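You operate a simulated robot arm through the tools that you are given. There is no shell and no other tool.

Carry out the task below with a simulated robot arm. There is one attempt and no reset: what you move stays moved.

Task
Push the black tube into port 3, pull-test it, then open its valve.
Fine: the valve of chuck 3 is shut now; open it last.

Only the result counts: the job must be done as asked and must still hold three seconds after the hand-in. Knocking over, shifting, dropping, spilling or breaking anything else fails it.

Robot
A 7-joint arm with a two-finger parallel gripper, fixed in place. Base frame: the origin is on the floor under the middle of its stand, x ahead of it, y to its left, z up. Units: m, degrees, N and s.
With the tool pointing down near the work surface it reaches from about 0.38 to 0.88 m from the base axis. Its first joint turns from -17.0 to 126.0 degrees. Payload 1.57 kg.
The TCP is the grasp point between the finger pads, 0.03 m short of the fingertips. In the tool frame z runs along the fingers and y along their closing line. The gripper opens to 0.08 m. The fingers are 0.017 m wide and 0.012 m thick; the gripper's body (0.04 by 0.082 m) begins 0.08 m behind the TCP.
Orientation is that of the tool frame in the base frame, as [roll, pitch, yaw] about the fixed x, y, z axes, in that order (R = Rz(yaw) Ry(pitch) Rx(roll)). With the fingers straight down and closing along the base's y, the tool's x points along the base's -x, its y along +y and its z along -z.

Tools
- The arm moves only by the tool step_arm. Its argument "moves" is a list of rows, each an object (a shift or turn left out is 0, a gripper value left out holds the last) with "xyz": the shift along the tool's x, y, z in m, a list of three; "delta_rot": the turn, a rotation vector about the tool's x, y, z in degrees, a list of three; "claw": the finger opening in m, from 0 to 0.08. In form: [{"xyz": [dx, dy, dz], "delta_rot": [wx, wy, wz], "claw": claw}, ...]. A call has 1 to 20 rows; each row shifts and turns the commanded pose from where the row before left it, along the tool's axes as they then stand. Each row takes 0.2 s and may step no farther than 0.05 m and 8.6 degrees from the row before; otherwise, or with a gripper value out of range, the whole call is refused. A pose out of reach is approached as far as the arm can. The call stops where the force on the tool passes 40 N (or 10 N more than at its start, if that is more) or the arm is blocked; 0.2 s more then pass. Each finger travels about 0.045 m/s and halts on what it meets, pressing with about 21 N; the grip force reading is that of the motor and also rises with nothing between the fingers. The clock runs only during rows and for 0.2 s after the last one: add rows that do not move to give the fingers time. The reply holds the time, the measured pose of the TCP, the force on the tool along the base axes, the opening and the grip force, in the units named above and with some noise, with the torque about the TCP (base axes, N m) and any sound that the robot's microphone picked up.
- Cameras (640 x 400 px; columns grow to the right, rows downward): "scene" is fixed at [0.0494, -0.4994, 1.5073]; the picture's right is [-0.97, -0.25, 0.00], its down [-0.23, 0.91, -0.33] and it looks along [0.08, -0.32, -0.94] (base axes); focal length 214 px, centre (320, 200). "wrist" rides on the gripper at [0.072, -0.007, -0.122] in the tool frame; the picture's right is [0.09, 1.00, 0.00], its down [-0.84, 0.08, -0.54] and it looks along [-0.54, 0.05, 0.84] (tool axes); focal length 238 px, centre (320, 200). There is no depth. A picture from a camera that has moved, and an enlarged one, comes with that camera's place and axes in the base frame and with its lens.
- grab_frame(camera): a new picture of that camera. The clock stands still meanwhile.
- slide_trunk(by): slides the trunk up (or, below 0, down) by that many m; the arm rides with it, the base frame stays. It gives what a move gives, with no picture.
- inspect(camera, box): a new picture of the part [left, top, right, bottom] of that camera's present view, enlarged. The clock stands still meanwhile.
- job_done(): hands the job in; it is judged then, once.

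Nothing tells you positions but the pictures and the camera data. Unless the task says otherwise, let go and move clear before handing in.

The tools are called after "Call:" by a JSON object that holds its "method" and its "body". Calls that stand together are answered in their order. step_arm: Moves the arm, as the interface text tells. Its arguments: {"type":"object","properties":{"moves":{"type":"array"}},"required":["moves"]} The other tools are called the same way: slide_trunk (by) moves the trunk up or down; grab_frame (camera) takes a picture; inspect (camera, box) takes an enlarged picture of a part of a camera's view; job_done () hands the job in.

At the start:

```text
t: 0.0
tool_pos: [0.7087, -0.0353, 1.2485]
tcp_rot: [-180.0, 0.0, 179.9]
force: [0.1, 0.6, 0.3]
wrist_torque: [0.04, -0.01, -0.01]
width: 0.0799
grip_force: 0.2
trunk travel left (down, up): [-0.65, 0.14]
```

scene: 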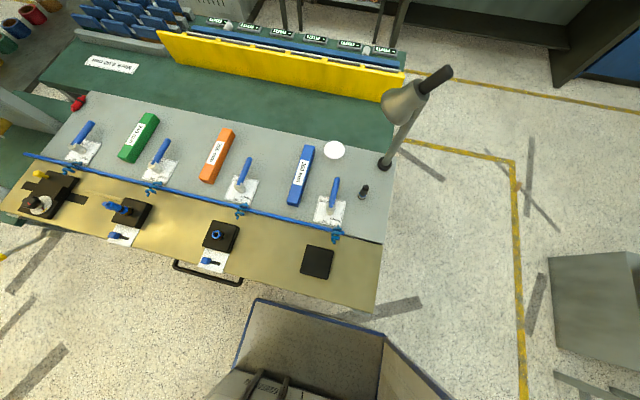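
wrist: 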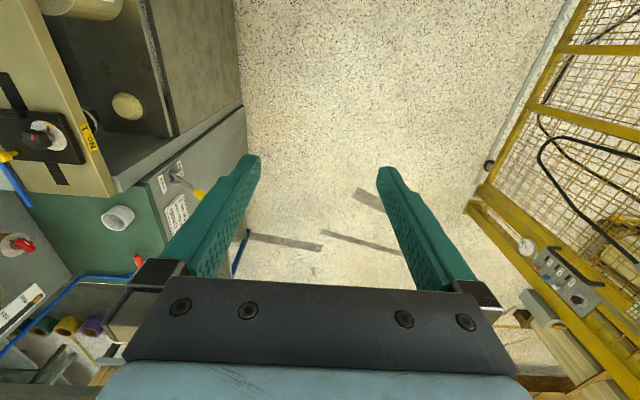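

I see a long bench on the robot's −y side, with a row of four dark chucks along its near edge, blue hand valves behind them, and a lamp at the right end. I'll enlarge the scene view first to read the labels and find the black tube and port 3.

Call:
{"method": "inspect", "body": {"camera": "scene", "box": [0, 150, 160, 250]}}

Call:
{"method": "inspect", "body": {"camera": "scene", "box": [100, 180, 260, 280]}}

Call:
{"method": "inspect", "body": {"camera": "scene", "box": [240, 200, 400, 300]}}

Call:
{"method": "inspect", "body": {"camera": "scene", "box": [240, 120, 400, 220]}}

Call:
{"method": "inspect", "body": {"camera": "scene", "box": [100, 100, 260, 200]}}

Call:
{"method": "inspect", "body": {"camera": "wrist", "box": [0, 60, 224, 200]}}

```text
4.00 times, centred on (80, 200) of scene
camera zoom: at [0.0494, -0.4994, 1.5073], right [-0.97, -0.25, 0.0], down [-0.23, 0.91, -0.33], along [0.08, -0.32, -0.94], focal length 858 px, centre (1280, 200)
```

zoom: 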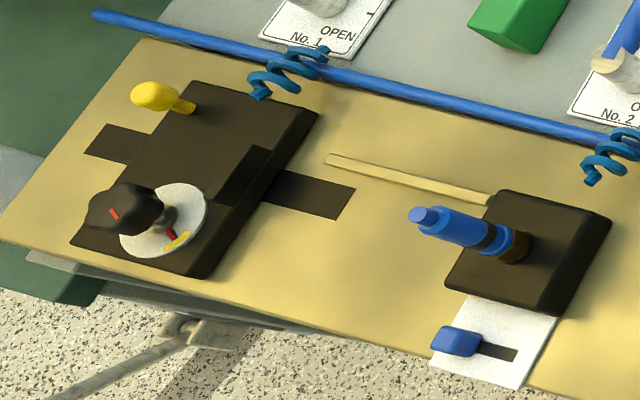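

```text
4.00 times, centred on (180, 230) of scene
camera zoom: at [0.0494, -0.4994, 1.5073], right [-0.97, -0.25, 0.0], down [-0.23, 0.91, -0.33], along [0.08, -0.32, -0.94], focal length 858 px, centre (880, 80)
```

zoom: 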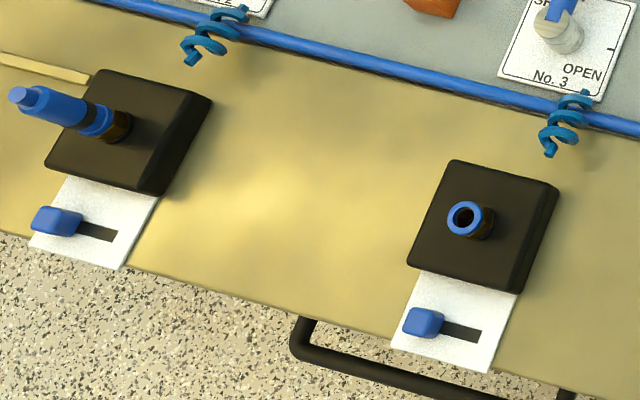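

```text
4.00 times, centred on (320, 250) of scene
camera zoom: at [0.0494, -0.4994, 1.5073], right [-0.97, -0.25, 0.0], down [-0.23, 0.91, -0.33], along [0.08, -0.32, -0.94], focal length 858 px, centre (320, 0)
```

zoom: 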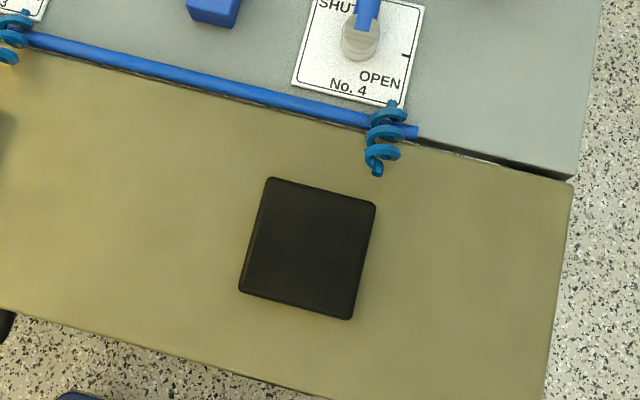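

```text
4.00 times, centred on (320, 170) of scene
camera zoom: at [0.0494, -0.4994, 1.5073], right [-0.97, -0.25, 0.0], down [-0.23, 0.91, -0.33], along [0.08, -0.32, -0.94], focal length 858 px, centre (320, 320)
```

zoom: 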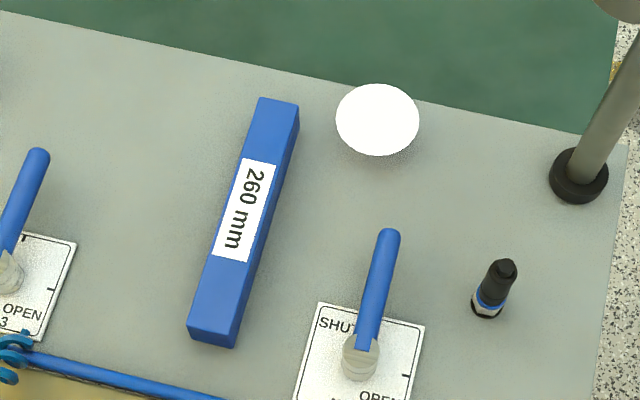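

```text
4.00 times, centred on (180, 150) of scene
camera zoom: at [0.0494, -0.4994, 1.5073], right [-0.97, -0.25, 0.0], down [-0.23, 0.91, -0.33], along [0.08, -0.32, -0.94], focal length 858 px, centre (880, 400)
```

zoom: 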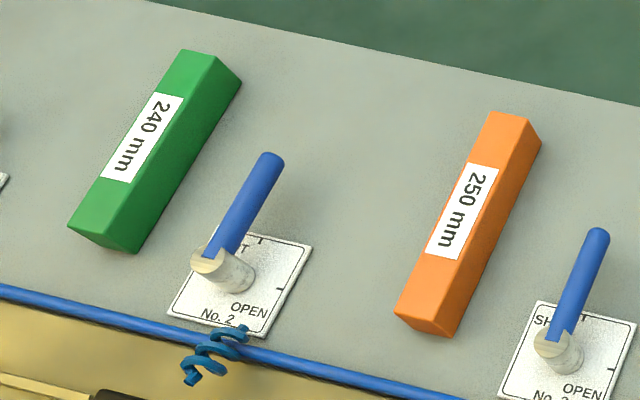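

```text
2.86 times, centred on (112, 130) of wrist
camera zoom: at [0.6362, -0.0417, 1.371], right [-0.09, 1.0, 0.0], down [0.84, 0.08, 0.54], along [0.54, 0.05, -0.84], focal length 681 px, centre (914, 400)
```

zoom: 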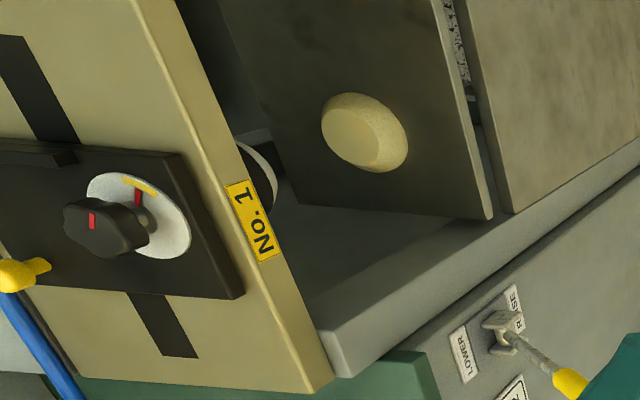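

The lever plates read No. 2, No. 3 and No. 4 with SHUT/OPEN marks. Chuck 3 at about (0.33, −0.53) has an open blue-ringed port, and a small black piece with a blue ring stands near the lamp. I haven't identified the black tube for certain, so I'll look at the rest of the scene.

Call:
{"method": "inspect", "body": {"camera": "scene", "box": [0, 0, 240, 150]}}

Call:
{"method": "inspect", "body": {"camera": "scene", "box": [200, 0, 440, 150]}}

Call:
{"method": "inspect", "body": {"camera": "scene", "box": [330, 150, 410, 200]}}

Call:
{"method": "inspect", "body": {"camera": "scene", "box": [190, 210, 270, 260]}}

Call:
{"method": "inspect", "body": {"camera": "scene", "box": [200, 280, 392, 400]}}

Call:
{"method": "inspect", "body": {"camera": "wrist", "box": [0, 200, 320, 400]}}

```text
2.67 times, centred on (120, 75) of scene
camera zoom: at [0.0494, -0.4994, 1.5073], right [-0.97, -0.25, 0.0], down [-0.23, 0.91, -0.33], along [0.08, -0.32, -0.94], focal length 572 px, centre (853, 533)
```

zoom: 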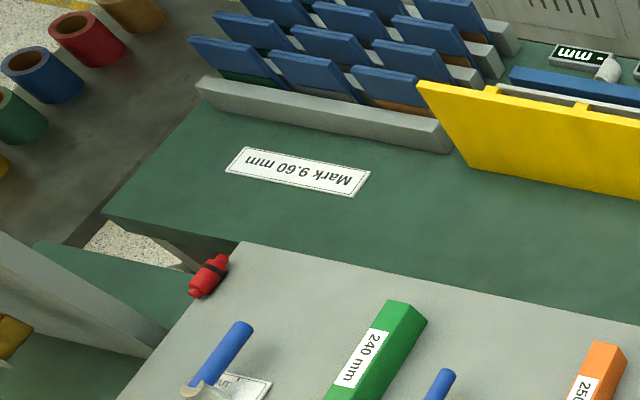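

```text
2.67 times, centred on (320, 75) of scene
camera zoom: at [0.0494, -0.4994, 1.5073], right [-0.97, -0.25, 0.0], down [-0.23, 0.91, -0.33], along [0.08, -0.32, -0.94], focal length 572 px, centre (320, 533)
```

zoom: 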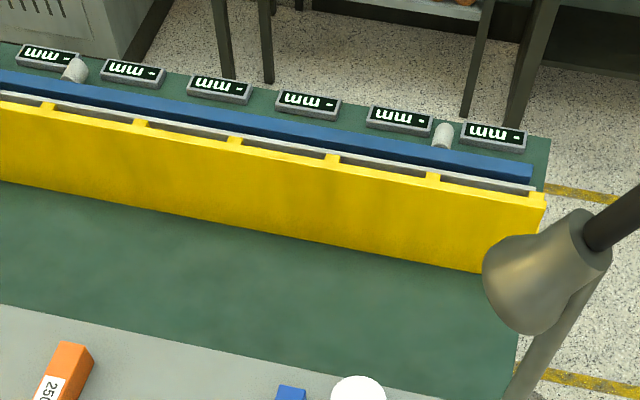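

```text
8.00 times, centred on (370, 175) of scene
camera zoom: at [0.0494, -0.4994, 1.5073], right [-0.97, -0.25, 0.0], down [-0.23, 0.91, -0.33], along [0.08, -0.32, -0.94], focal length 1716 px, centre (-80, 400)
```

zoom: 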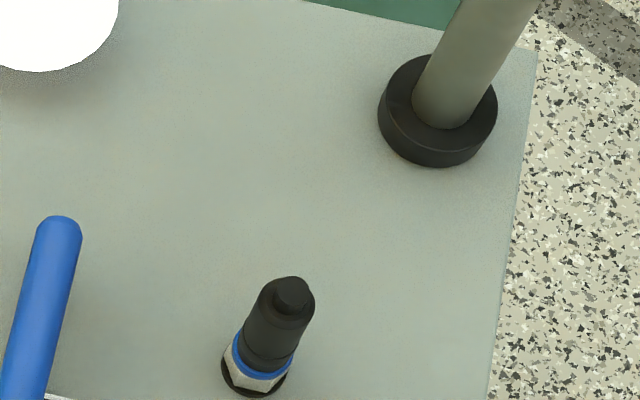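

```text
8.00 times, centred on (230, 235) of scene
camera zoom: at [0.0494, -0.4994, 1.5073], right [-0.97, -0.25, 0.0], down [-0.23, 0.91, -0.33], along [0.08, -0.32, -0.94], focal length 1716 px, centre (1040, -80)
```

zoom: 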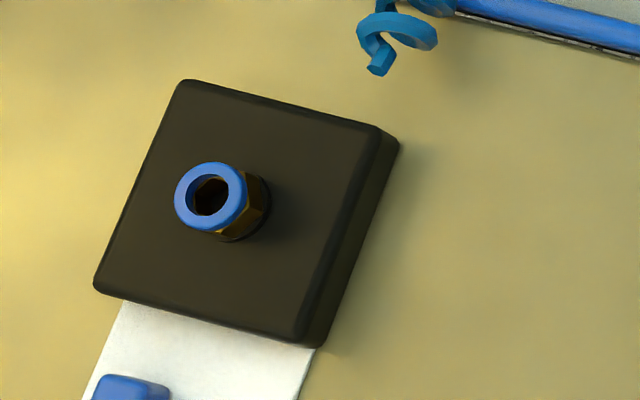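

```text
3.33 times, centred on (296, 340) of scene
camera zoom: at [0.0494, -0.4994, 1.5073], right [-0.97, -0.25, 0.0], down [-0.23, 0.91, -0.33], along [0.08, -0.32, -0.94], focal length 715 px, centre (400, -267)
```

zoom: 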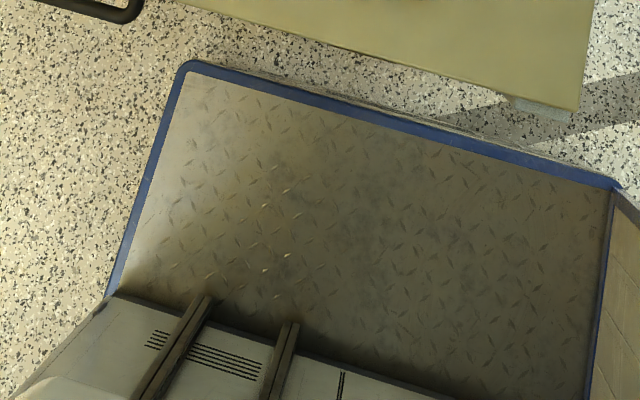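

```text
2.00 times, centred on (160, 300) of wrist
camera zoom: at [0.6362, -0.0417, 1.371], right [-0.09, 1.0, 0.0], down [0.84, 0.08, 0.54], along [0.54, 0.05, -0.84], focal length 477 px, centre (640, 0)
```

zoom: 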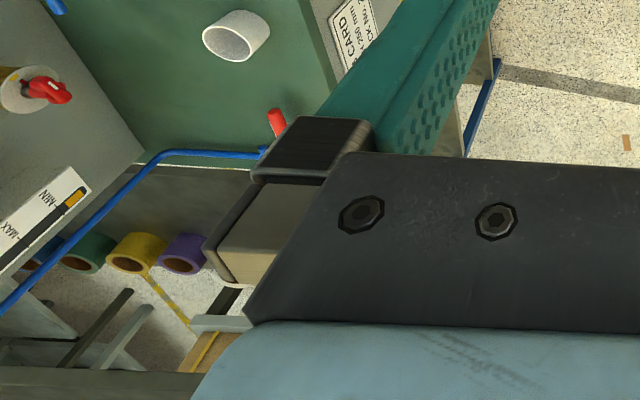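

Triangulating the knob on chuck 1 puts the bench top near z ≈ 0.95, with chuck 3 near (0.33, −0.53). The small black piece in a blue-ringed fitting near (−0.02, −0.75) may be the tube. I'll swing the arm over the bench at its present height to use the wrist camera.

Call:
{"method": "step_arm", "body": {"moves": [{"xyz": [0.0096, -0.047, 0], "delta_rot": [0, 0, 3.8]}, {"xyz": [0.0096, -0.047, 0], "delta_rot": [0, 0, 3.8]}, {"xyz": [0.0096, -0.047, 0], "delta_rot": [0, 0, 3.8]}, {"xyz": [0.0096, -0.047, 0], "delta_rot": [0, 0, 3.8]}]}}

```text
t: 1.0
tool_pos: [0.6512, -0.2169, 1.2492]
tcp_rot: [-179.9, 0.0, 164.7]
force: [0.7, 0.1, -1.2]
wrist_torque: [-0.08, 0.0, -0.02]
width: 0.0801
grip_force: 0.1
trunk travel left (down, up): [-0.65, 0.14]
```

The arm moved as expected, so I'll keep swinging round towards chuck 3 and then take a look.

Call:
{"method": "step_arm", "body": {"moves": [{"xyz": [0.011, -0.045, 0], "delta_rot": [0, 0, 4]}, {"xyz": [0.011, -0.045, 0], "delta_rot": [0, 0, 4]}, {"xyz": [0.011, -0.045, 0], "delta_rot": [0, 0, 4]}, {"xyz": [0.011, -0.045, 0], "delta_rot": [0, 0, 4]}, {"xyz": [0.011, -0.045, 0], "delta_rot": [0, 0, 4]}, {"xyz": [0.011, -0.045, 0], "delta_rot": [0, 0, 4]}]}}

Call:
{"method": "grab_frame", "body": {"camera": "wrist"}}

Call:
{"method": "grab_frame", "body": {"camera": "scene"}}

```text
t: 2.4
tool_pos: [0.4785, -0.4332, 1.2481]
tcp_rot: [-180.0, -0.1, 140.7]
force: [0.1, -0.4, 0.3]
wrist_torque: [0.01, 0.04, 0.01]
width: 0.0797
grip_force: 0.1
trunk travel left (down, up): [-0.65, 0.14]
```

```text
taken
camera wrist: at [0.4182, -0.3932, 1.3712], right [0.56, 0.83, 0.0], down [0.7, -0.47, 0.54], along [0.45, -0.3, -0.84], focal length 238 px, centre (320, 200)
```

wrist: 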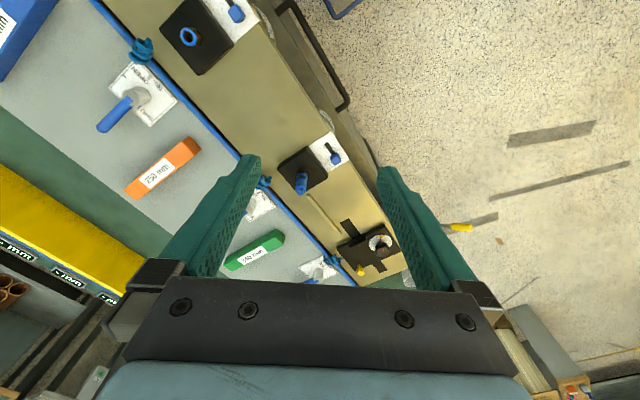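

```text
taken
```

scene: 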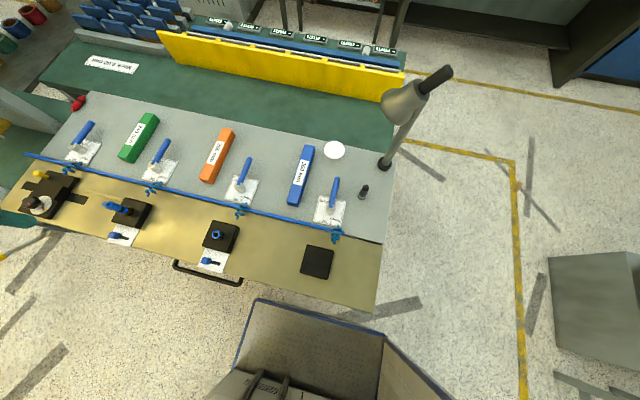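

The wrist camera now shows chucks 1–3, the levers and the trays behind the yellow wall. I'll enlarge parts of this view.

Call:
{"method": "inspect", "body": {"camera": "wrist", "box": [80, 0, 304, 140]}}

Call:
{"method": "inspect", "body": {"camera": "wrist", "box": [200, 120, 424, 290]}}

Call:
{"method": "inspect", "body": {"camera": "wrist", "box": [0, 200, 160, 400]}}

Call:
{"method": "inspect", "body": {"camera": "wrist", "box": [480, 280, 640, 400]}}

```text
2.86 times, centred on (192, 70) of wrist
camera zoom: at [0.4182, -0.3932, 1.3712], right [0.56, 0.83, 0.0], down [0.7, -0.47, 0.54], along [0.45, -0.3, -0.84], focal length 681 px, centre (686, 571)
```

zoom: 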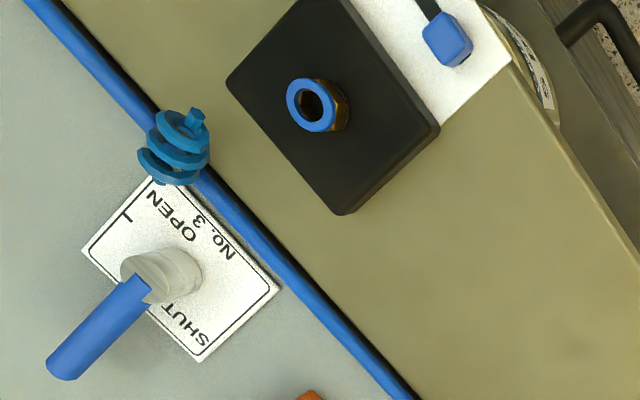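

```text
2.35 times, centred on (312, 205) of wrist
camera zoom: at [0.4182, -0.3932, 1.3712], right [0.56, 0.83, 0.0], down [0.7, -0.47, 0.54], along [0.45, -0.3, -0.84], focal length 561 px, centre (339, 188)
```

zoom: 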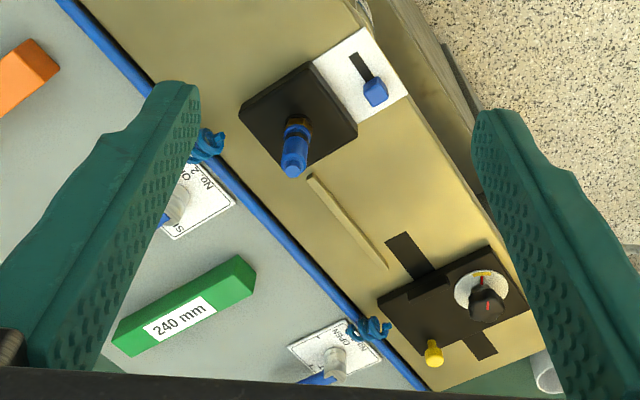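

```text
2.00 times, centred on (80, 300) of wrist
camera zoom: at [0.4182, -0.3932, 1.3712], right [0.56, 0.83, 0.0], down [0.7, -0.47, 0.54], along [0.45, -0.3, -0.84], focal length 477 px, centre (800, 0)
```

zoom: 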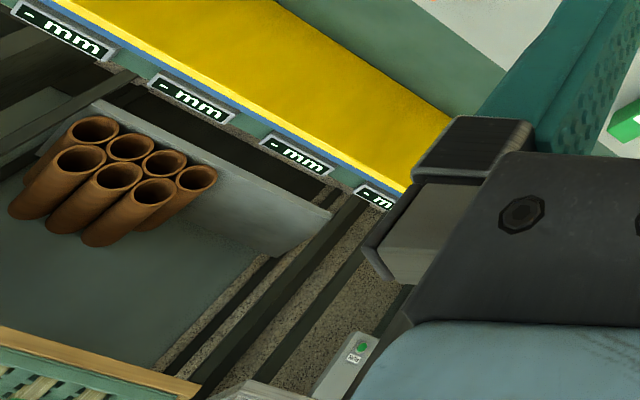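

```text
3.33 times, centred on (560, 340) of wrist
camera zoom: at [0.4182, -0.3932, 1.3712], right [0.56, 0.83, 0.0], down [0.7, -0.47, 0.54], along [0.45, -0.3, -0.84], focal length 794 px, centre (-480, -267)
```

zoom: 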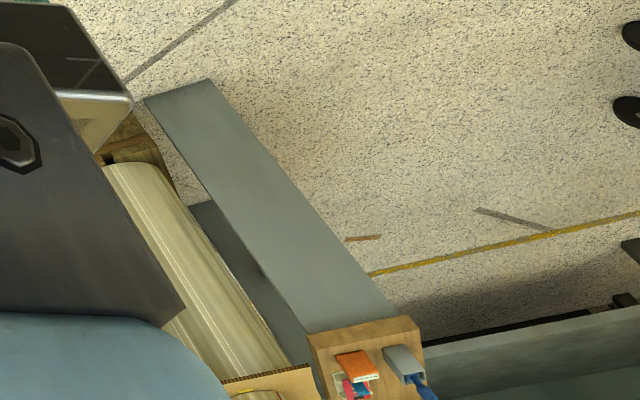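

Port 3 is an open blue push-fit ring on a hex body in the black block. Lever 3 points to SHUT now, and OPEN is a quarter turn towards −x. Next I'll swing towards the lamp end to see the black piece.

Call:
{"method": "step_arm", "body": {"moves": [{"xyz": [0.0135, -0.044, 0], "delta_rot": [0, 0, 4]}, {"xyz": [0.0135, -0.044, 0], "delta_rot": [0, 0, 4]}, {"xyz": [0.0135, -0.043, 0], "delta_rot": [0, 0, 4]}, {"xyz": [0.0135, -0.042, 0], "delta_rot": [0, 0, 4]}, {"xyz": [0.0135, -0.041, 0], "delta_rot": [0, 0, 4]}, {"xyz": [0.0135, -0.04, 0], "delta_rot": [0, 0, 4]}, {"xyz": [0.0135, -0.039, 0], "delta_rot": [0, 0, 4]}, {"xyz": [0.0135, -0.038, 0], "delta_rot": [0, 0, 4]}, {"xyz": [0.0135, -0.037, 0], "delta_rot": [0, 0, 4]}, {"xyz": [0.0135, -0.036, 0], "delta_rot": [0, 0, 4]}]}}

Call:
{"method": "grab_frame", "body": {"camera": "wrist"}}

Call:
{"method": "grab_frame", "body": {"camera": "scene"}}

```text
t: 4.6
tool_pos: [0.0779, -0.5427, 1.2486]
tcp_rot: [180.0, 0.0, 100.8]
force: [-0.3, 0.6, 0.1]
wrist_torque: [0.02, 0.04, 0.03]
width: 0.0799
grip_force: 0.1
trunk travel left (down, up): [-0.65, 0.14]
```

```text
taken
camera wrist: at [0.0573, -0.4722, 1.3716], right [0.96, 0.28, 0.0], down [0.23, -0.81, 0.54], along [0.15, -0.52, -0.84], focal length 238 px, centre (320, 200)
```

wrist: 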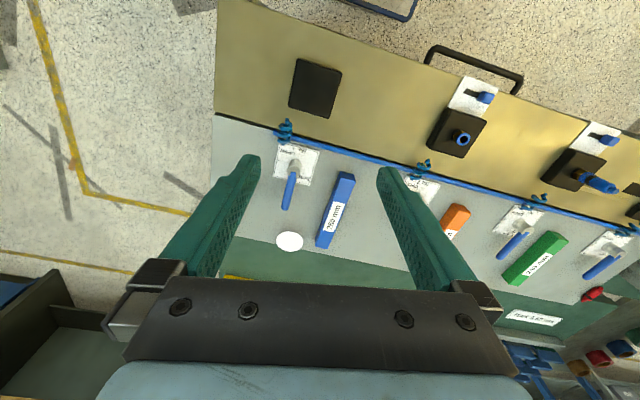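

```text
taken
```

scene: 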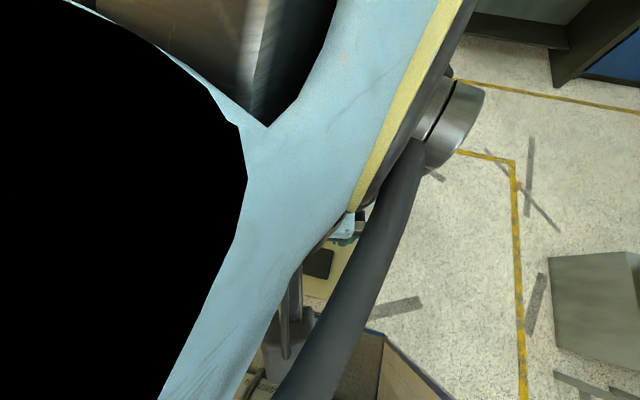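

The arm is now over the right end of the bench, and the black piece is hidden behind the left finger. I'll shift about 8 cm towards −x so that it shows between the fingers.

Call:
{"method": "step_arm", "body": {"moves": [{"xyz": [0.01, -0.045, 0]}, {"xyz": [0.01, -0.04, 0]}]}}

Call:
{"method": "grab_frame", "body": {"camera": "wrist"}}

```text
t: 5.2
tool_pos: [-0.0143, -0.5383, 1.2481]
tcp_rot: [-180.0, 0.0, 100.8]
force: [0.6, 0.9, 0.1]
wrist_torque: [-0.02, 0.04, 0.03]
width: 0.0798
grip_force: 0.1
trunk travel left (down, up): [-0.65, 0.14]
```

```text
taken
camera wrist: at [-0.0337, -0.4679, 1.3711], right [0.96, 0.28, 0.0], down [0.23, -0.81, 0.54], along [0.15, -0.52, -0.84], focal length 238 px, centre (320, 200)
```

wrist: 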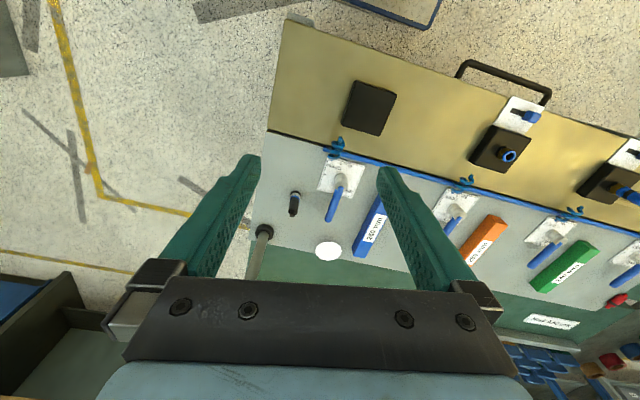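

Call:
{"method": "inspect", "body": {"camera": "wrist", "box": [256, 160, 352, 220]}}

Call:
{"method": "inspect", "body": {"camera": "wrist", "box": [460, 80, 620, 180]}}

Call:
{"method": "inspect", "body": {"camera": "wrist", "box": [240, 200, 400, 300]}}

```text
6.67 times, centred on (304, 190) of wrist
camera zoom: at [-0.0337, -0.4679, 1.3711], right [0.96, 0.28, 0.0], down [0.23, -0.81, 0.54], along [0.15, -0.52, -0.84], focal length 1589 px, centre (427, 267)
```

zoom: 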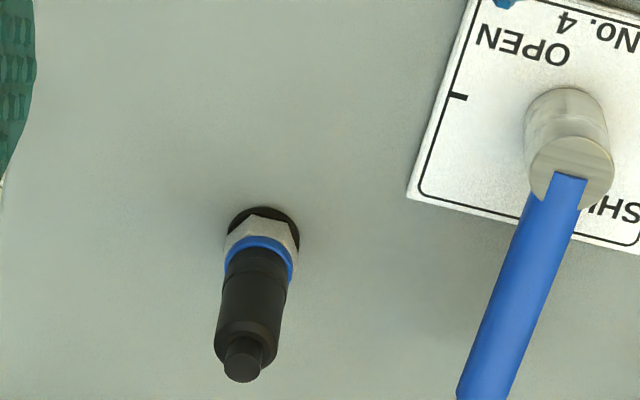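

```text
4.00 times, centred on (540, 130) of wrist
camera zoom: at [-0.0337, -0.4679, 1.3711], right [0.96, 0.28, 0.0], down [0.23, -0.81, 0.54], along [0.15, -0.52, -0.84], focal length 953 px, centre (-560, 480)
```

zoom: 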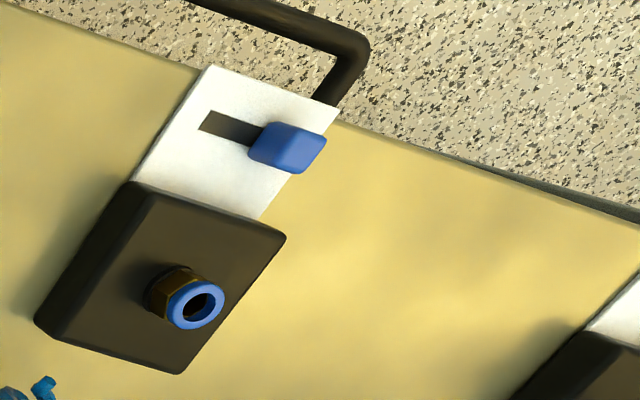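

```text
4.00 times, centred on (320, 250) of wrist
camera zoom: at [-0.0337, -0.4679, 1.3711], right [0.96, 0.28, 0.0], down [0.23, -0.81, 0.54], along [0.15, -0.52, -0.84], focal length 953 px, centre (320, 0)
```

zoom: 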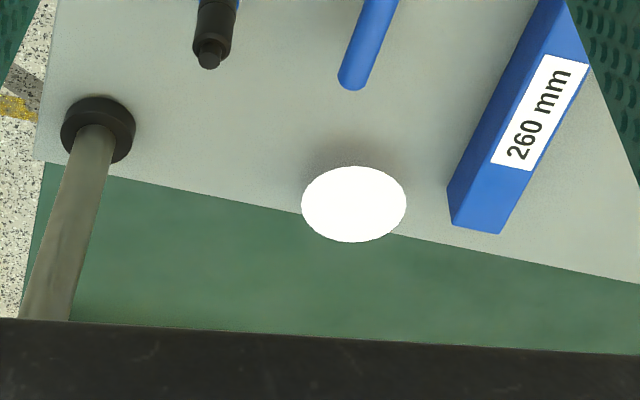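

The black piece stands vertically in a blue-ringed fitting near (−0.012, −0.723), about 70 mm tall, and it matches the blue piece in chuck 2. I put port 3 at about (0.313, −0.53, 0.996), facing up. I'll move closer to see how the black piece is built.

Call:
{"method": "step_arm", "body": {"moves": [{"xyz": [-0.027, -0.006, 0.033]}, {"xyz": [-0.027, -0.006, 0.033]}, {"xyz": [-0.027, -0.006, 0.033]}]}}

Call:
{"method": "grab_frame", "body": {"camera": "wrist"}}

Call:
{"method": "inspect", "body": {"camera": "wrist", "box": [272, 140, 400, 240]}}

```text
t: 6.0
tool_pos: [-0.0147, -0.6213, 1.1479]
tcp_rot: [180.0, 0.1, 100.8]
force: [-0.2, 0.0, 0.4]
wrist_torque: [-0.03, 0.02, -0.01]
width: 0.0799
grip_force: 0.1
trunk travel left (down, up): [-0.65, 0.14]
```

```text
taken
camera wrist: at [-0.0341, -0.5504, 1.27], right [0.96, 0.28, 0.0], down [0.23, -0.81, 0.54], along [0.15, -0.52, -0.84], focal length 238 px, centre (320, 200)
```

wrist: 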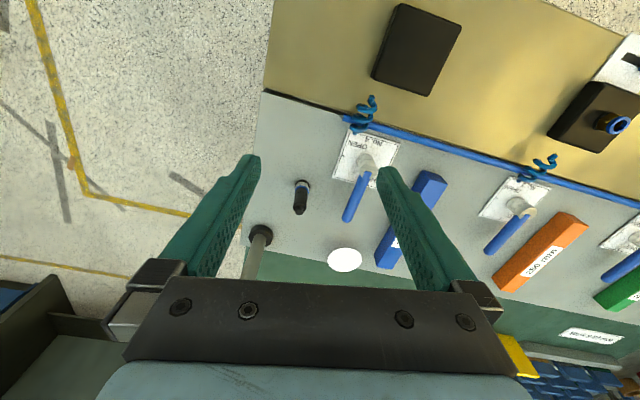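

```text
4.00 times, centred on (336, 190) of wrist
camera zoom: at [-0.0341, -0.5504, 1.27], right [0.96, 0.28, 0.0], down [0.23, -0.81, 0.54], along [0.15, -0.52, -0.84], focal length 953 px, centre (256, 240)
```

zoom: 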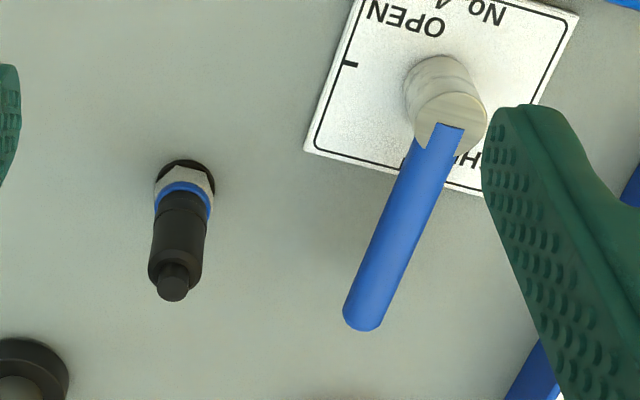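

Lever 4's pivot top is at about z ≈ 1.01, near (0.055, −0.65), so I'll keep the fingertips above that. I'll tilt the tool by 25° and come lower for a flatter side view of the black piece.

Call:
{"method": "step_arm", "body": {"moves": [{"delta_rot": [0, -6.25, 0]}, {"delta_rot": [0, -6.25, 0]}, {"delta_rot": [0, -6.25, 0]}, {"delta_rot": [0, -6.25, 0]}, {"xyz": [0.0185, -0.01, 0.0355]}, {"xyz": [0.0185, -0.01, 0.0355]}]}}

Call:
{"method": "grab_frame", "body": {"camera": "wrist"}}

Call:
{"method": "inspect", "body": {"camera": "wrist", "box": [272, 150, 368, 230]}}

```text
t: 7.4
tool_pos: [-0.0334, -0.6216, 1.0674]
tcp_rot: [-179.9, 25.1, 100.9]
force: [0.8, 0.3, 0.8]
wrist_torque: [0.0, 0.04, -0.03]
width: 0.0796
grip_force: 0.1
trunk travel left (down, up): [-0.65, 0.14]
```

```text
taken
camera wrist: at [-0.0621, -0.5077, 1.1486], right [0.96, 0.27, -0.04], down [0.18, -0.5, 0.85], along [0.21, -0.82, -0.53], focal length 238 px, centre (320, 200)
```

wrist: 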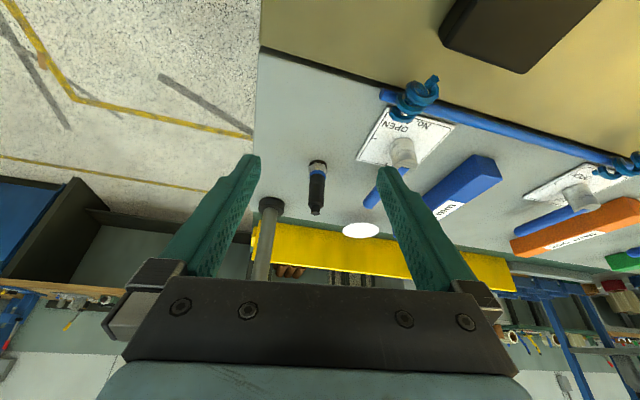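

```text
5.00 times, centred on (320, 190) of wrist
camera zoom: at [-0.0621, -0.5077, 1.1486], right [0.96, 0.27, -0.04], down [0.18, -0.5, 0.85], along [0.21, -0.82, -0.53], focal length 1192 px, centre (320, 250)
```

zoom: 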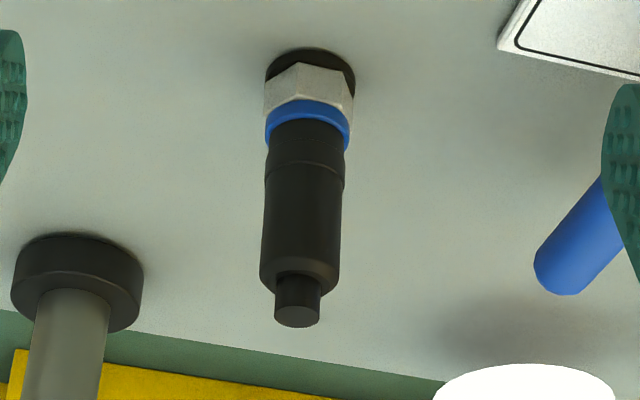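

The black tube stands at about (−0.0115, −0.7255). Its tip is at z ≈ 1.027, the 18 mm body runs down to the blue ring at z ≈ 0.977, and the tube shows a grip, a neck and a tip. The lamp is close by, so before I reach in I'll back off and tilt up to see where its shade hangs.

Call:
{"method": "step_arm", "body": {"moves": [{"xyz": [-0.0063, 0.0087, -0.0375]}, {"xyz": [-0.0063, 0.0087, -0.0375]}, {"xyz": [-0.0063, 0.0087, -0.0375]}, {"delta_rot": [0, -6.25, 0]}, {"delta_rot": [0, -6.25, 0]}, {"delta_rot": [0, -6.25, 0]}, {"delta_rot": [0, -6.25, 0]}]}}

Call:
{"method": "grab_frame", "body": {"camera": "wrist"}}

Call:
{"method": "grab_frame", "body": {"camera": "scene"}}

```text
t: 9.0
tool_pos: [-0.0141, -0.5861, 1.1786]
tcp_rot: [-180.0, 50.0, 100.8]
force: [0.3, -0.2, -0.9]
wrist_torque: [0.0, 0.01, 0.01]
width: 0.0799
grip_force: 0.1
trunk travel left (down, up): [-0.65, 0.14]
```

```text
taken
camera wrist: at [-0.0469, -0.45, 1.2027], right [0.97, 0.24, -0.07], down [0.1, -0.11, 0.99], along [0.23, -0.96, -0.13], focal length 238 px, centre (320, 200)
```

wrist: 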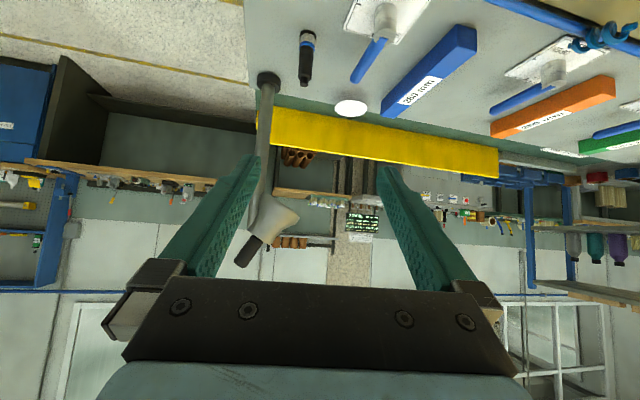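

```text
taken
```

scene: 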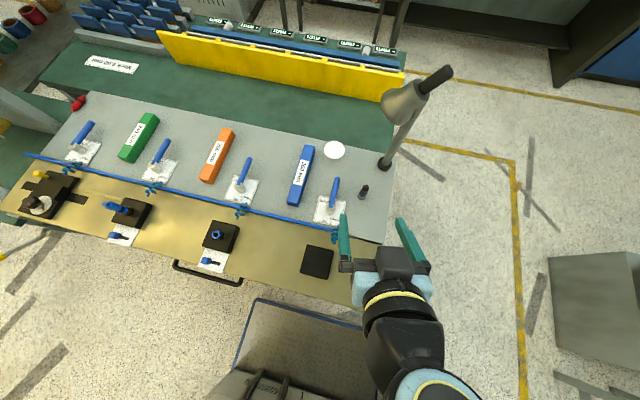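

The lamp shade's centre is near (−0.03, −0.85, 1.18) and its pole is at about (−0.06, −0.81). A vertical gripper at the tube should clear both by roughly 3 cm. I'll set the tool upright at yaw 90°, narrow the fingers and move above the tube.

Call:
{"method": "step_arm", "body": {"moves": [{"delta_rot": [0, 6.25, 0], "claw": 0.045}, {"delta_rot": [0, 6.25, 0]}, {"delta_rot": [0, 6.25, 0]}, {"delta_rot": [0, 6.25, 0]}, {"delta_rot": [0, 6.25, 0]}, {"delta_rot": [0, 6.25, 0]}, {"delta_rot": [0, 6.25, 0]}, {"delta_rot": [0, 6.25, 0]}, {"delta_rot": [0, 0, 5.4]}, {"delta_rot": [0, 0, 5.4]}]}}

Call:
{"method": "step_arm", "body": {"moves": [{"xyz": [0, 0.0013, 0.0443]}, {"xyz": [0, 0.0013, 0.0443]}, {"xyz": [-0.04, 0, 0]}, {"xyz": [-0.04, 0, 0]}]}}

Call:
{"method": "grab_frame", "body": {"camera": "wrist"}}

Call:
{"method": "grab_frame", "body": {"camera": "scene"}}

```text
t: 11.2
tool_pos: [-0.0127, -0.5851, 1.1793]
tcp_rot: [-180.0, 0.0, 90.1]
force: [0.9, 0.3, 0.2]
wrist_torque: [-0.01, 0.0, 0.04]
width: 0.0449
grip_force: 0.1
trunk travel left (down, up): [-0.65, 0.14]
```

```text
t: 12.2
tool_pos: [-0.0106, -0.6636, 1.0909]
tcp_rot: [179.9, 0.0, 89.9]
force: [-0.2, 0.2, 0.2]
wrist_torque: [-0.04, -0.01, 0.0]
width: 0.0449
grip_force: 0.1
trunk travel left (down, up): [-0.65, 0.14]
```

```text
taken
camera wrist: at [-0.0177, -0.5913, 1.2136], right [1.0, 0.09, 0.0], down [0.08, -0.84, 0.54], along [0.05, -0.54, -0.84], focal length 238 px, centre (320, 200)
```

wrist: 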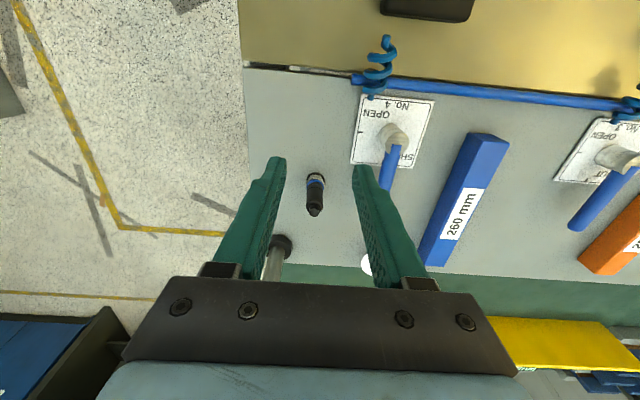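

```text
taken
```

scene: 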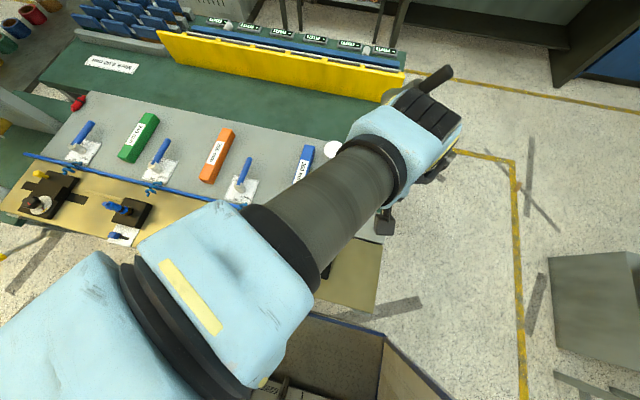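

The tube sits between the fingers. In the scene view, though, the wrist housing comes close to the lamp, so I'll check that clearance before going further.

Call:
{"method": "inspect", "body": {"camera": "scene", "box": [320, 50, 480, 250]}}

Call:
{"method": "inspect", "body": {"camera": "wrist", "box": [240, 140, 400, 290]}}

```text
2.00 times, centred on (400, 150) of scene
camera zoom: at [0.0494, -0.4994, 1.5073], right [-0.97, -0.25, 0.0], down [-0.23, 0.91, -0.33], along [0.08, -0.32, -0.94], focal length 429 px, centre (160, 300)
```

zoom: 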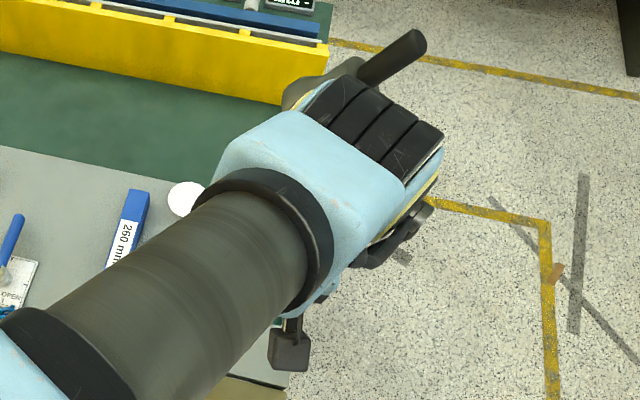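

```text
2.67 times, centred on (320, 215) of wrist
camera zoom: at [-0.0177, -0.5913, 1.2136], right [1.0, 0.09, 0.0], down [0.08, -0.84, 0.54], along [0.05, -0.54, -0.84], focal length 636 px, centre (320, 160)
```

zoom: 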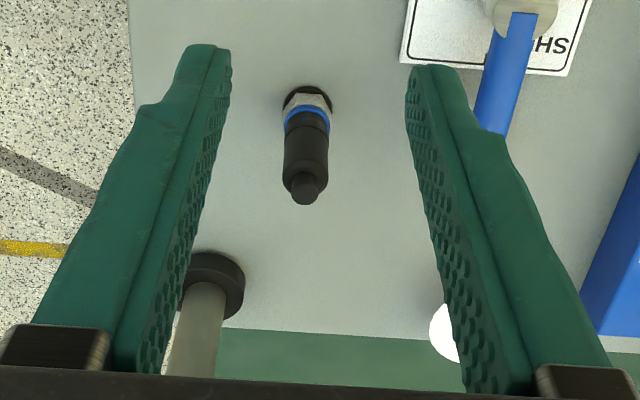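

The wrist housing could come within 2–3 cm of the lamp handle, so I'll tilt the tool 15° to lean its top back towards the base. The tube will still lie in the plane of the pads. Then I'll move above it and check again.

Call:
{"method": "step_arm", "body": {"moves": [{"delta_rot": [0, -7.5, 0]}, {"delta_rot": [0, -7.5, 0]}, {"xyz": [-0.03, -0.0005, 0.008]}, {"xyz": [-0.03, -0.0005, 0.008]}]}}

Call:
{"method": "inspect", "body": {"camera": "scene", "box": [320, 50, 480, 250]}}

Call:
{"method": "grab_frame", "body": {"camera": "wrist"}}

Call:
{"method": "inspect", "body": {"camera": "wrist", "box": [240, 130, 400, 280]}}

```text
t: 13.2
tool_pos: [-0.0117, -0.7284, 1.0917]
tcp_rot: [180.0, 15.1, 90.0]
force: [0.1, 0.8, 0.9]
wrist_torque: [-0.01, -0.02, 0.0]
width: 0.0454
grip_force: 0.1
trunk travel left (down, up): [-0.65, 0.14]
```

```text
2.00 times, centred on (400, 150) of scene
camera zoom: at [0.0494, -0.4994, 1.5073], right [-0.97, -0.25, 0.0], down [-0.23, 0.91, -0.33], along [0.08, -0.32, -0.94], focal length 429 px, centre (160, 300)
```

zoom: 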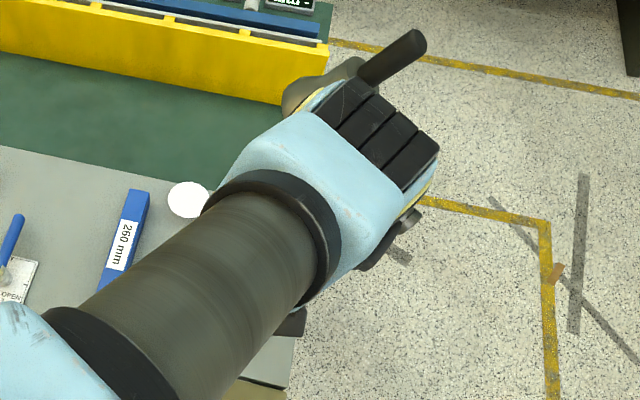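

```text
taken
camera wrist: at [-0.0191, -0.6263, 1.1913], right [1.0, 0.09, -0.02], down [0.08, -0.67, 0.74], along [0.05, -0.74, -0.67], focal length 238 px, centre (320, 200)
```

wrist: 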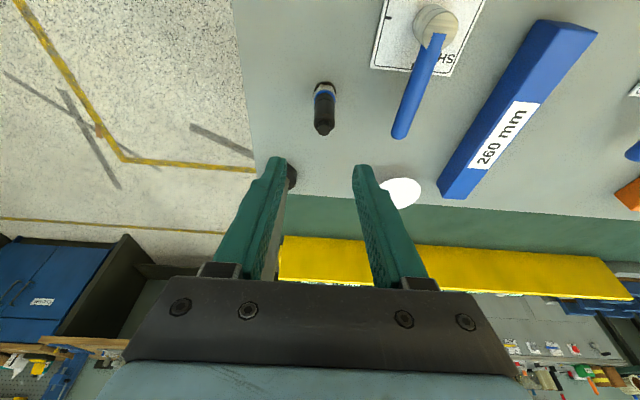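

```text
2.67 times, centred on (320, 205) of wrist
camera zoom: at [-0.0191, -0.6263, 1.1913], right [1.0, 0.09, -0.02], down [0.08, -0.67, 0.74], along [0.05, -0.74, -0.67], focal length 636 px, centre (320, 187)
```

zoom: 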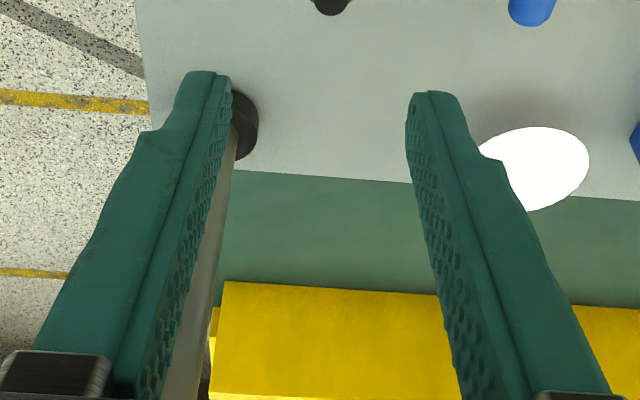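

The tube tip lies within about 1–2 mm of the tool axis, and the lamp clearance is better now. I'll go straight down 8 cm so the pads straddle the body, then check.

Call:
{"method": "step_arm", "body": {"moves": [{"xyz": [0.0104, 0.0003, 0.0386]}, {"xyz": [0.0104, 0.0003, 0.0386]}]}}

Call:
{"method": "grab_frame", "body": {"camera": "wrist"}}

Call:
{"method": "inspect", "body": {"camera": "wrist", "box": [260, 130, 380, 242]}}

Call:
{"method": "inspect", "body": {"camera": "scene", "box": [320, 50, 480, 250]}}

```text
t: 13.8
tool_pos: [-0.012, -0.7282, 1.0089]
tcp_rot: [180.0, 15.0, 90.0]
force: [-0.6, -0.3, 0.9]
wrist_torque: [-0.02, 0.02, -0.03]
width: 0.045
grip_force: 0.0
trunk travel left (down, up): [-0.65, 0.14]
```

```text
taken
camera wrist: at [-0.0186, -0.6262, 1.1094], right [1.0, 0.09, -0.02], down [0.08, -0.67, 0.74], along [0.05, -0.74, -0.67], focal length 238 px, centre (320, 200)
```

wrist: 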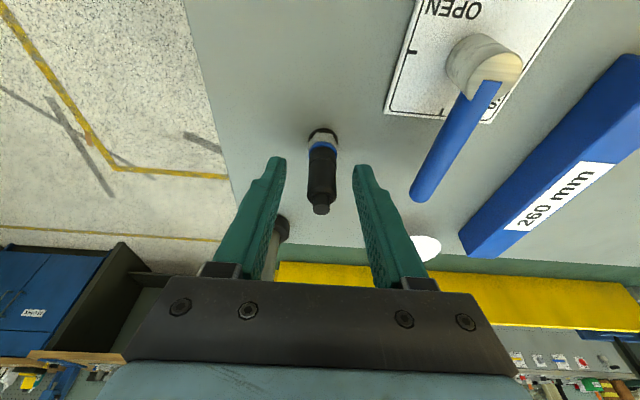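

```text
3.57 times, centred on (320, 186) of wrist
camera zoom: at [-0.0186, -0.6262, 1.1094], right [1.0, 0.09, -0.02], down [0.08, -0.67, 0.74], along [0.05, -0.74, -0.67], focal length 851 px, centre (320, 250)
```

zoom: 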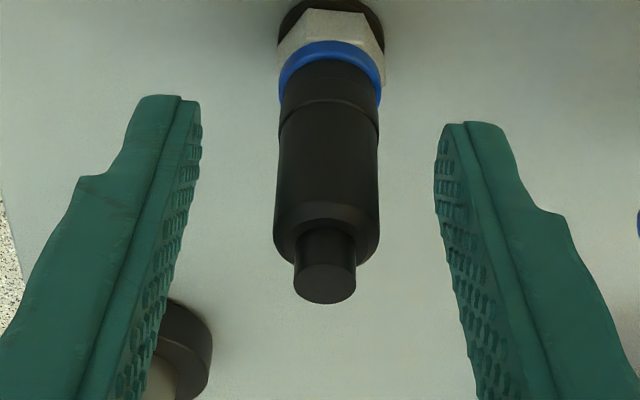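

```text
2.00 times, centred on (400, 150) of scene
camera zoom: at [0.0494, -0.4994, 1.5073], right [-0.97, -0.25, 0.0], down [-0.23, 0.91, -0.33], along [0.08, -0.32, -0.94], focal length 429 px, centre (160, 300)
```

zoom: 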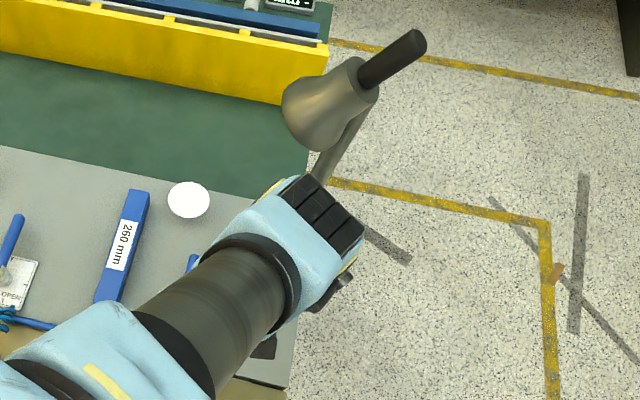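

The tube is centred between the pads and the wrist is well clear of the lamp. I'll shift 4 mm towards the base and 3 mm up to centre the pads and stay off the blue ring, then close on the body.

Call:
{"method": "step_arm", "body": {"moves": [{"xyz": [0.0028, 0.0007, -0.0039]}, {"claw": 0.01}, {"claw": 0.01}, {"claw": 0.01}, {"claw": 0.01}]}}

Call:
{"method": "inspect", "body": {"camera": "wrist", "box": [260, 130, 380, 242]}}

```text
t: 15.0
tool_pos: [-0.0111, -0.7243, 1.0132]
tcp_rot: [179.9, 15.1, 89.9]
force: [-0.2, 0.4, 0.8]
wrist_torque: [0.03, -0.03, -0.01]
width: 0.0161
grip_force: 21.2
trunk travel left (down, up): [-0.65, 0.14]
```

```text
3.57 times, centred on (320, 186) of wrist
camera zoom: at [-0.0177, -0.6226, 1.1131], right [1.0, 0.09, -0.02], down [0.08, -0.67, 0.74], along [0.05, -0.74, -0.67], focal length 851 px, centre (320, 250)
```

zoom: 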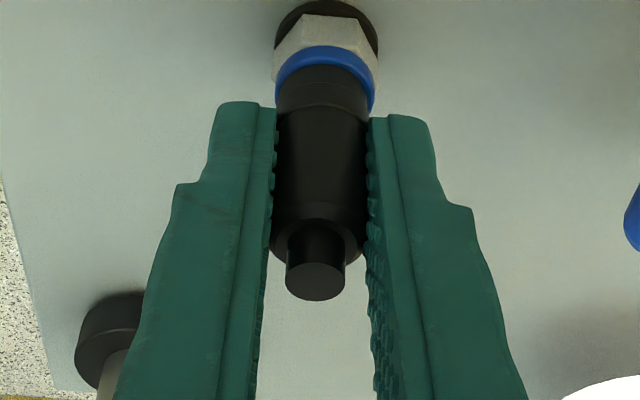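

The gripper holds the tube body at 16 mm width with 21 N. I'll pull straight up in small steps and watch the force.

Call:
{"method": "step_arm", "body": {"moves": [{"xyz": [-0.0008, 0, -0.0029]}, {"xyz": [-0.0008, 0, -0.0029]}]}}

```text
t: 15.6
tool_pos: [-0.0101, -0.7227, 1.0193]
tcp_rot: [-180.0, 15.1, 89.9]
force: [-0.8, 0.1, 0.0]
wrist_torque: [0.02, -0.04, 0.0]
width: 0.0161
grip_force: 21.1
trunk travel left (down, up): [-0.65, 0.14]
```

Call:
{"method": "inspect", "body": {"camera": "wrist", "box": [260, 130, 380, 242]}}

```text
3.57 times, centred on (320, 186) of wrist
camera zoom: at [-0.0173, -0.6224, 1.1191], right [1.0, 0.09, -0.02], down [0.08, -0.67, 0.74], along [0.05, -0.74, -0.67], focal length 851 px, centre (320, 250)
```

zoom: 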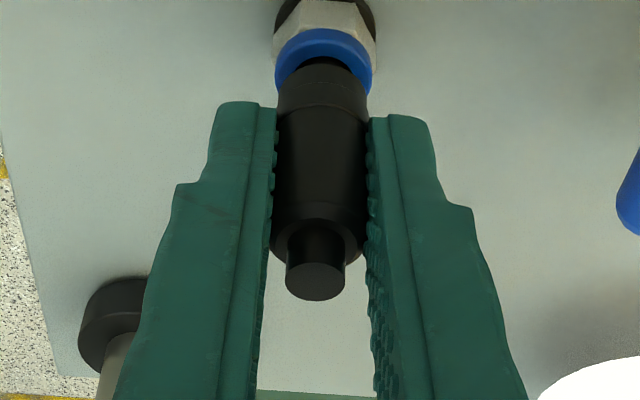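

The tube comes up freely with the gripper and a narrower stub shows below the body. I'll keep lifting straight up until it is clear of the holder.

Call:
{"method": "step_arm", "body": {"moves": [{"xyz": [-0.0026, 0, -0.0097]}, {"xyz": [-0.0026, 0, -0.0097]}, {"xyz": [-0.0026, 0, -0.0097]}, {"xyz": [-0.0052, 0, -0.0193]}, {"xyz": [-0.0104, 0, -0.0386]}]}}

Call:
{"method": "grab_frame", "body": {"camera": "wrist"}}

Call:
{"method": "inspect", "body": {"camera": "wrist", "box": [260, 100, 400, 240]}}

Call:
{"method": "inspect", "body": {"camera": "scene", "box": [320, 50, 480, 250]}}

```text
t: 16.8
tool_pos: [-0.0117, -0.724, 1.1112]
tcp_rot: [179.9, 14.9, 89.9]
force: [-0.8, -0.5, -0.5]
wrist_torque: [0.04, 0.01, 0.01]
width: 0.0161
grip_force: 20.9
trunk travel left (down, up): [-0.65, 0.14]
```

```text
taken
camera wrist: at [-0.018, -0.6225, 1.2102], right [1.0, 0.09, -0.02], down [0.08, -0.67, 0.74], along [0.05, -0.74, -0.67], focal length 238 px, centre (320, 200)
```

wrist: 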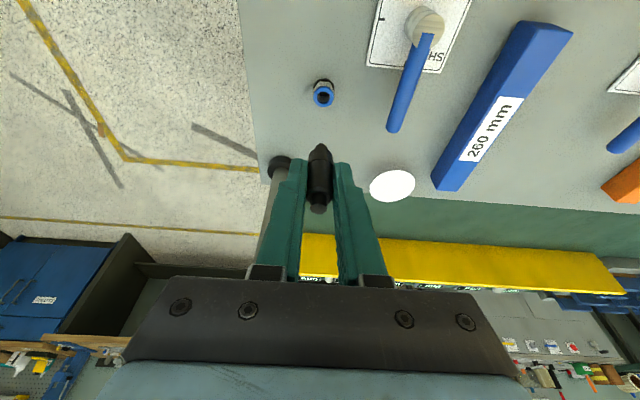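

```text
2.86 times, centred on (330, 170) of wrist
camera zoom: at [-0.018, -0.6225, 1.2102], right [1.0, 0.09, -0.02], down [0.08, -0.67, 0.74], along [0.05, -0.74, -0.67], focal length 681 px, centre (291, 286)
```

zoom: 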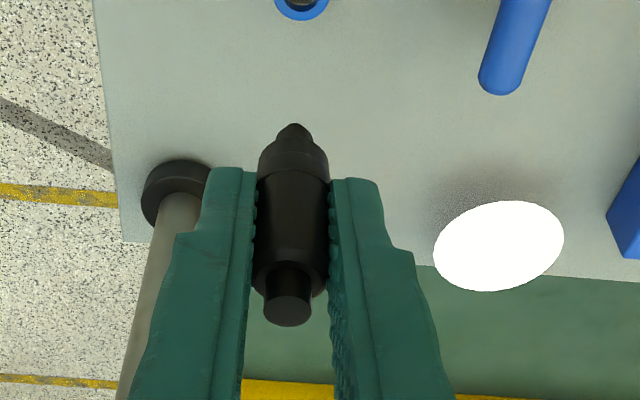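

```text
2.00 times, centred on (400, 150) of scene
camera zoom: at [0.0494, -0.4994, 1.5073], right [-0.97, -0.25, 0.0], down [-0.23, 0.91, -0.33], along [0.08, -0.32, -0.94], focal length 429 px, centre (160, 300)
```

zoom: 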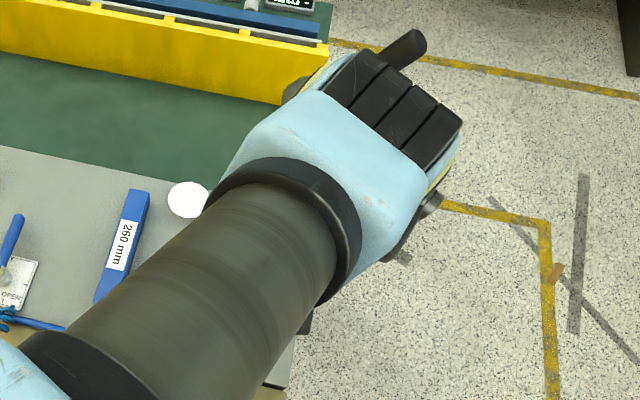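

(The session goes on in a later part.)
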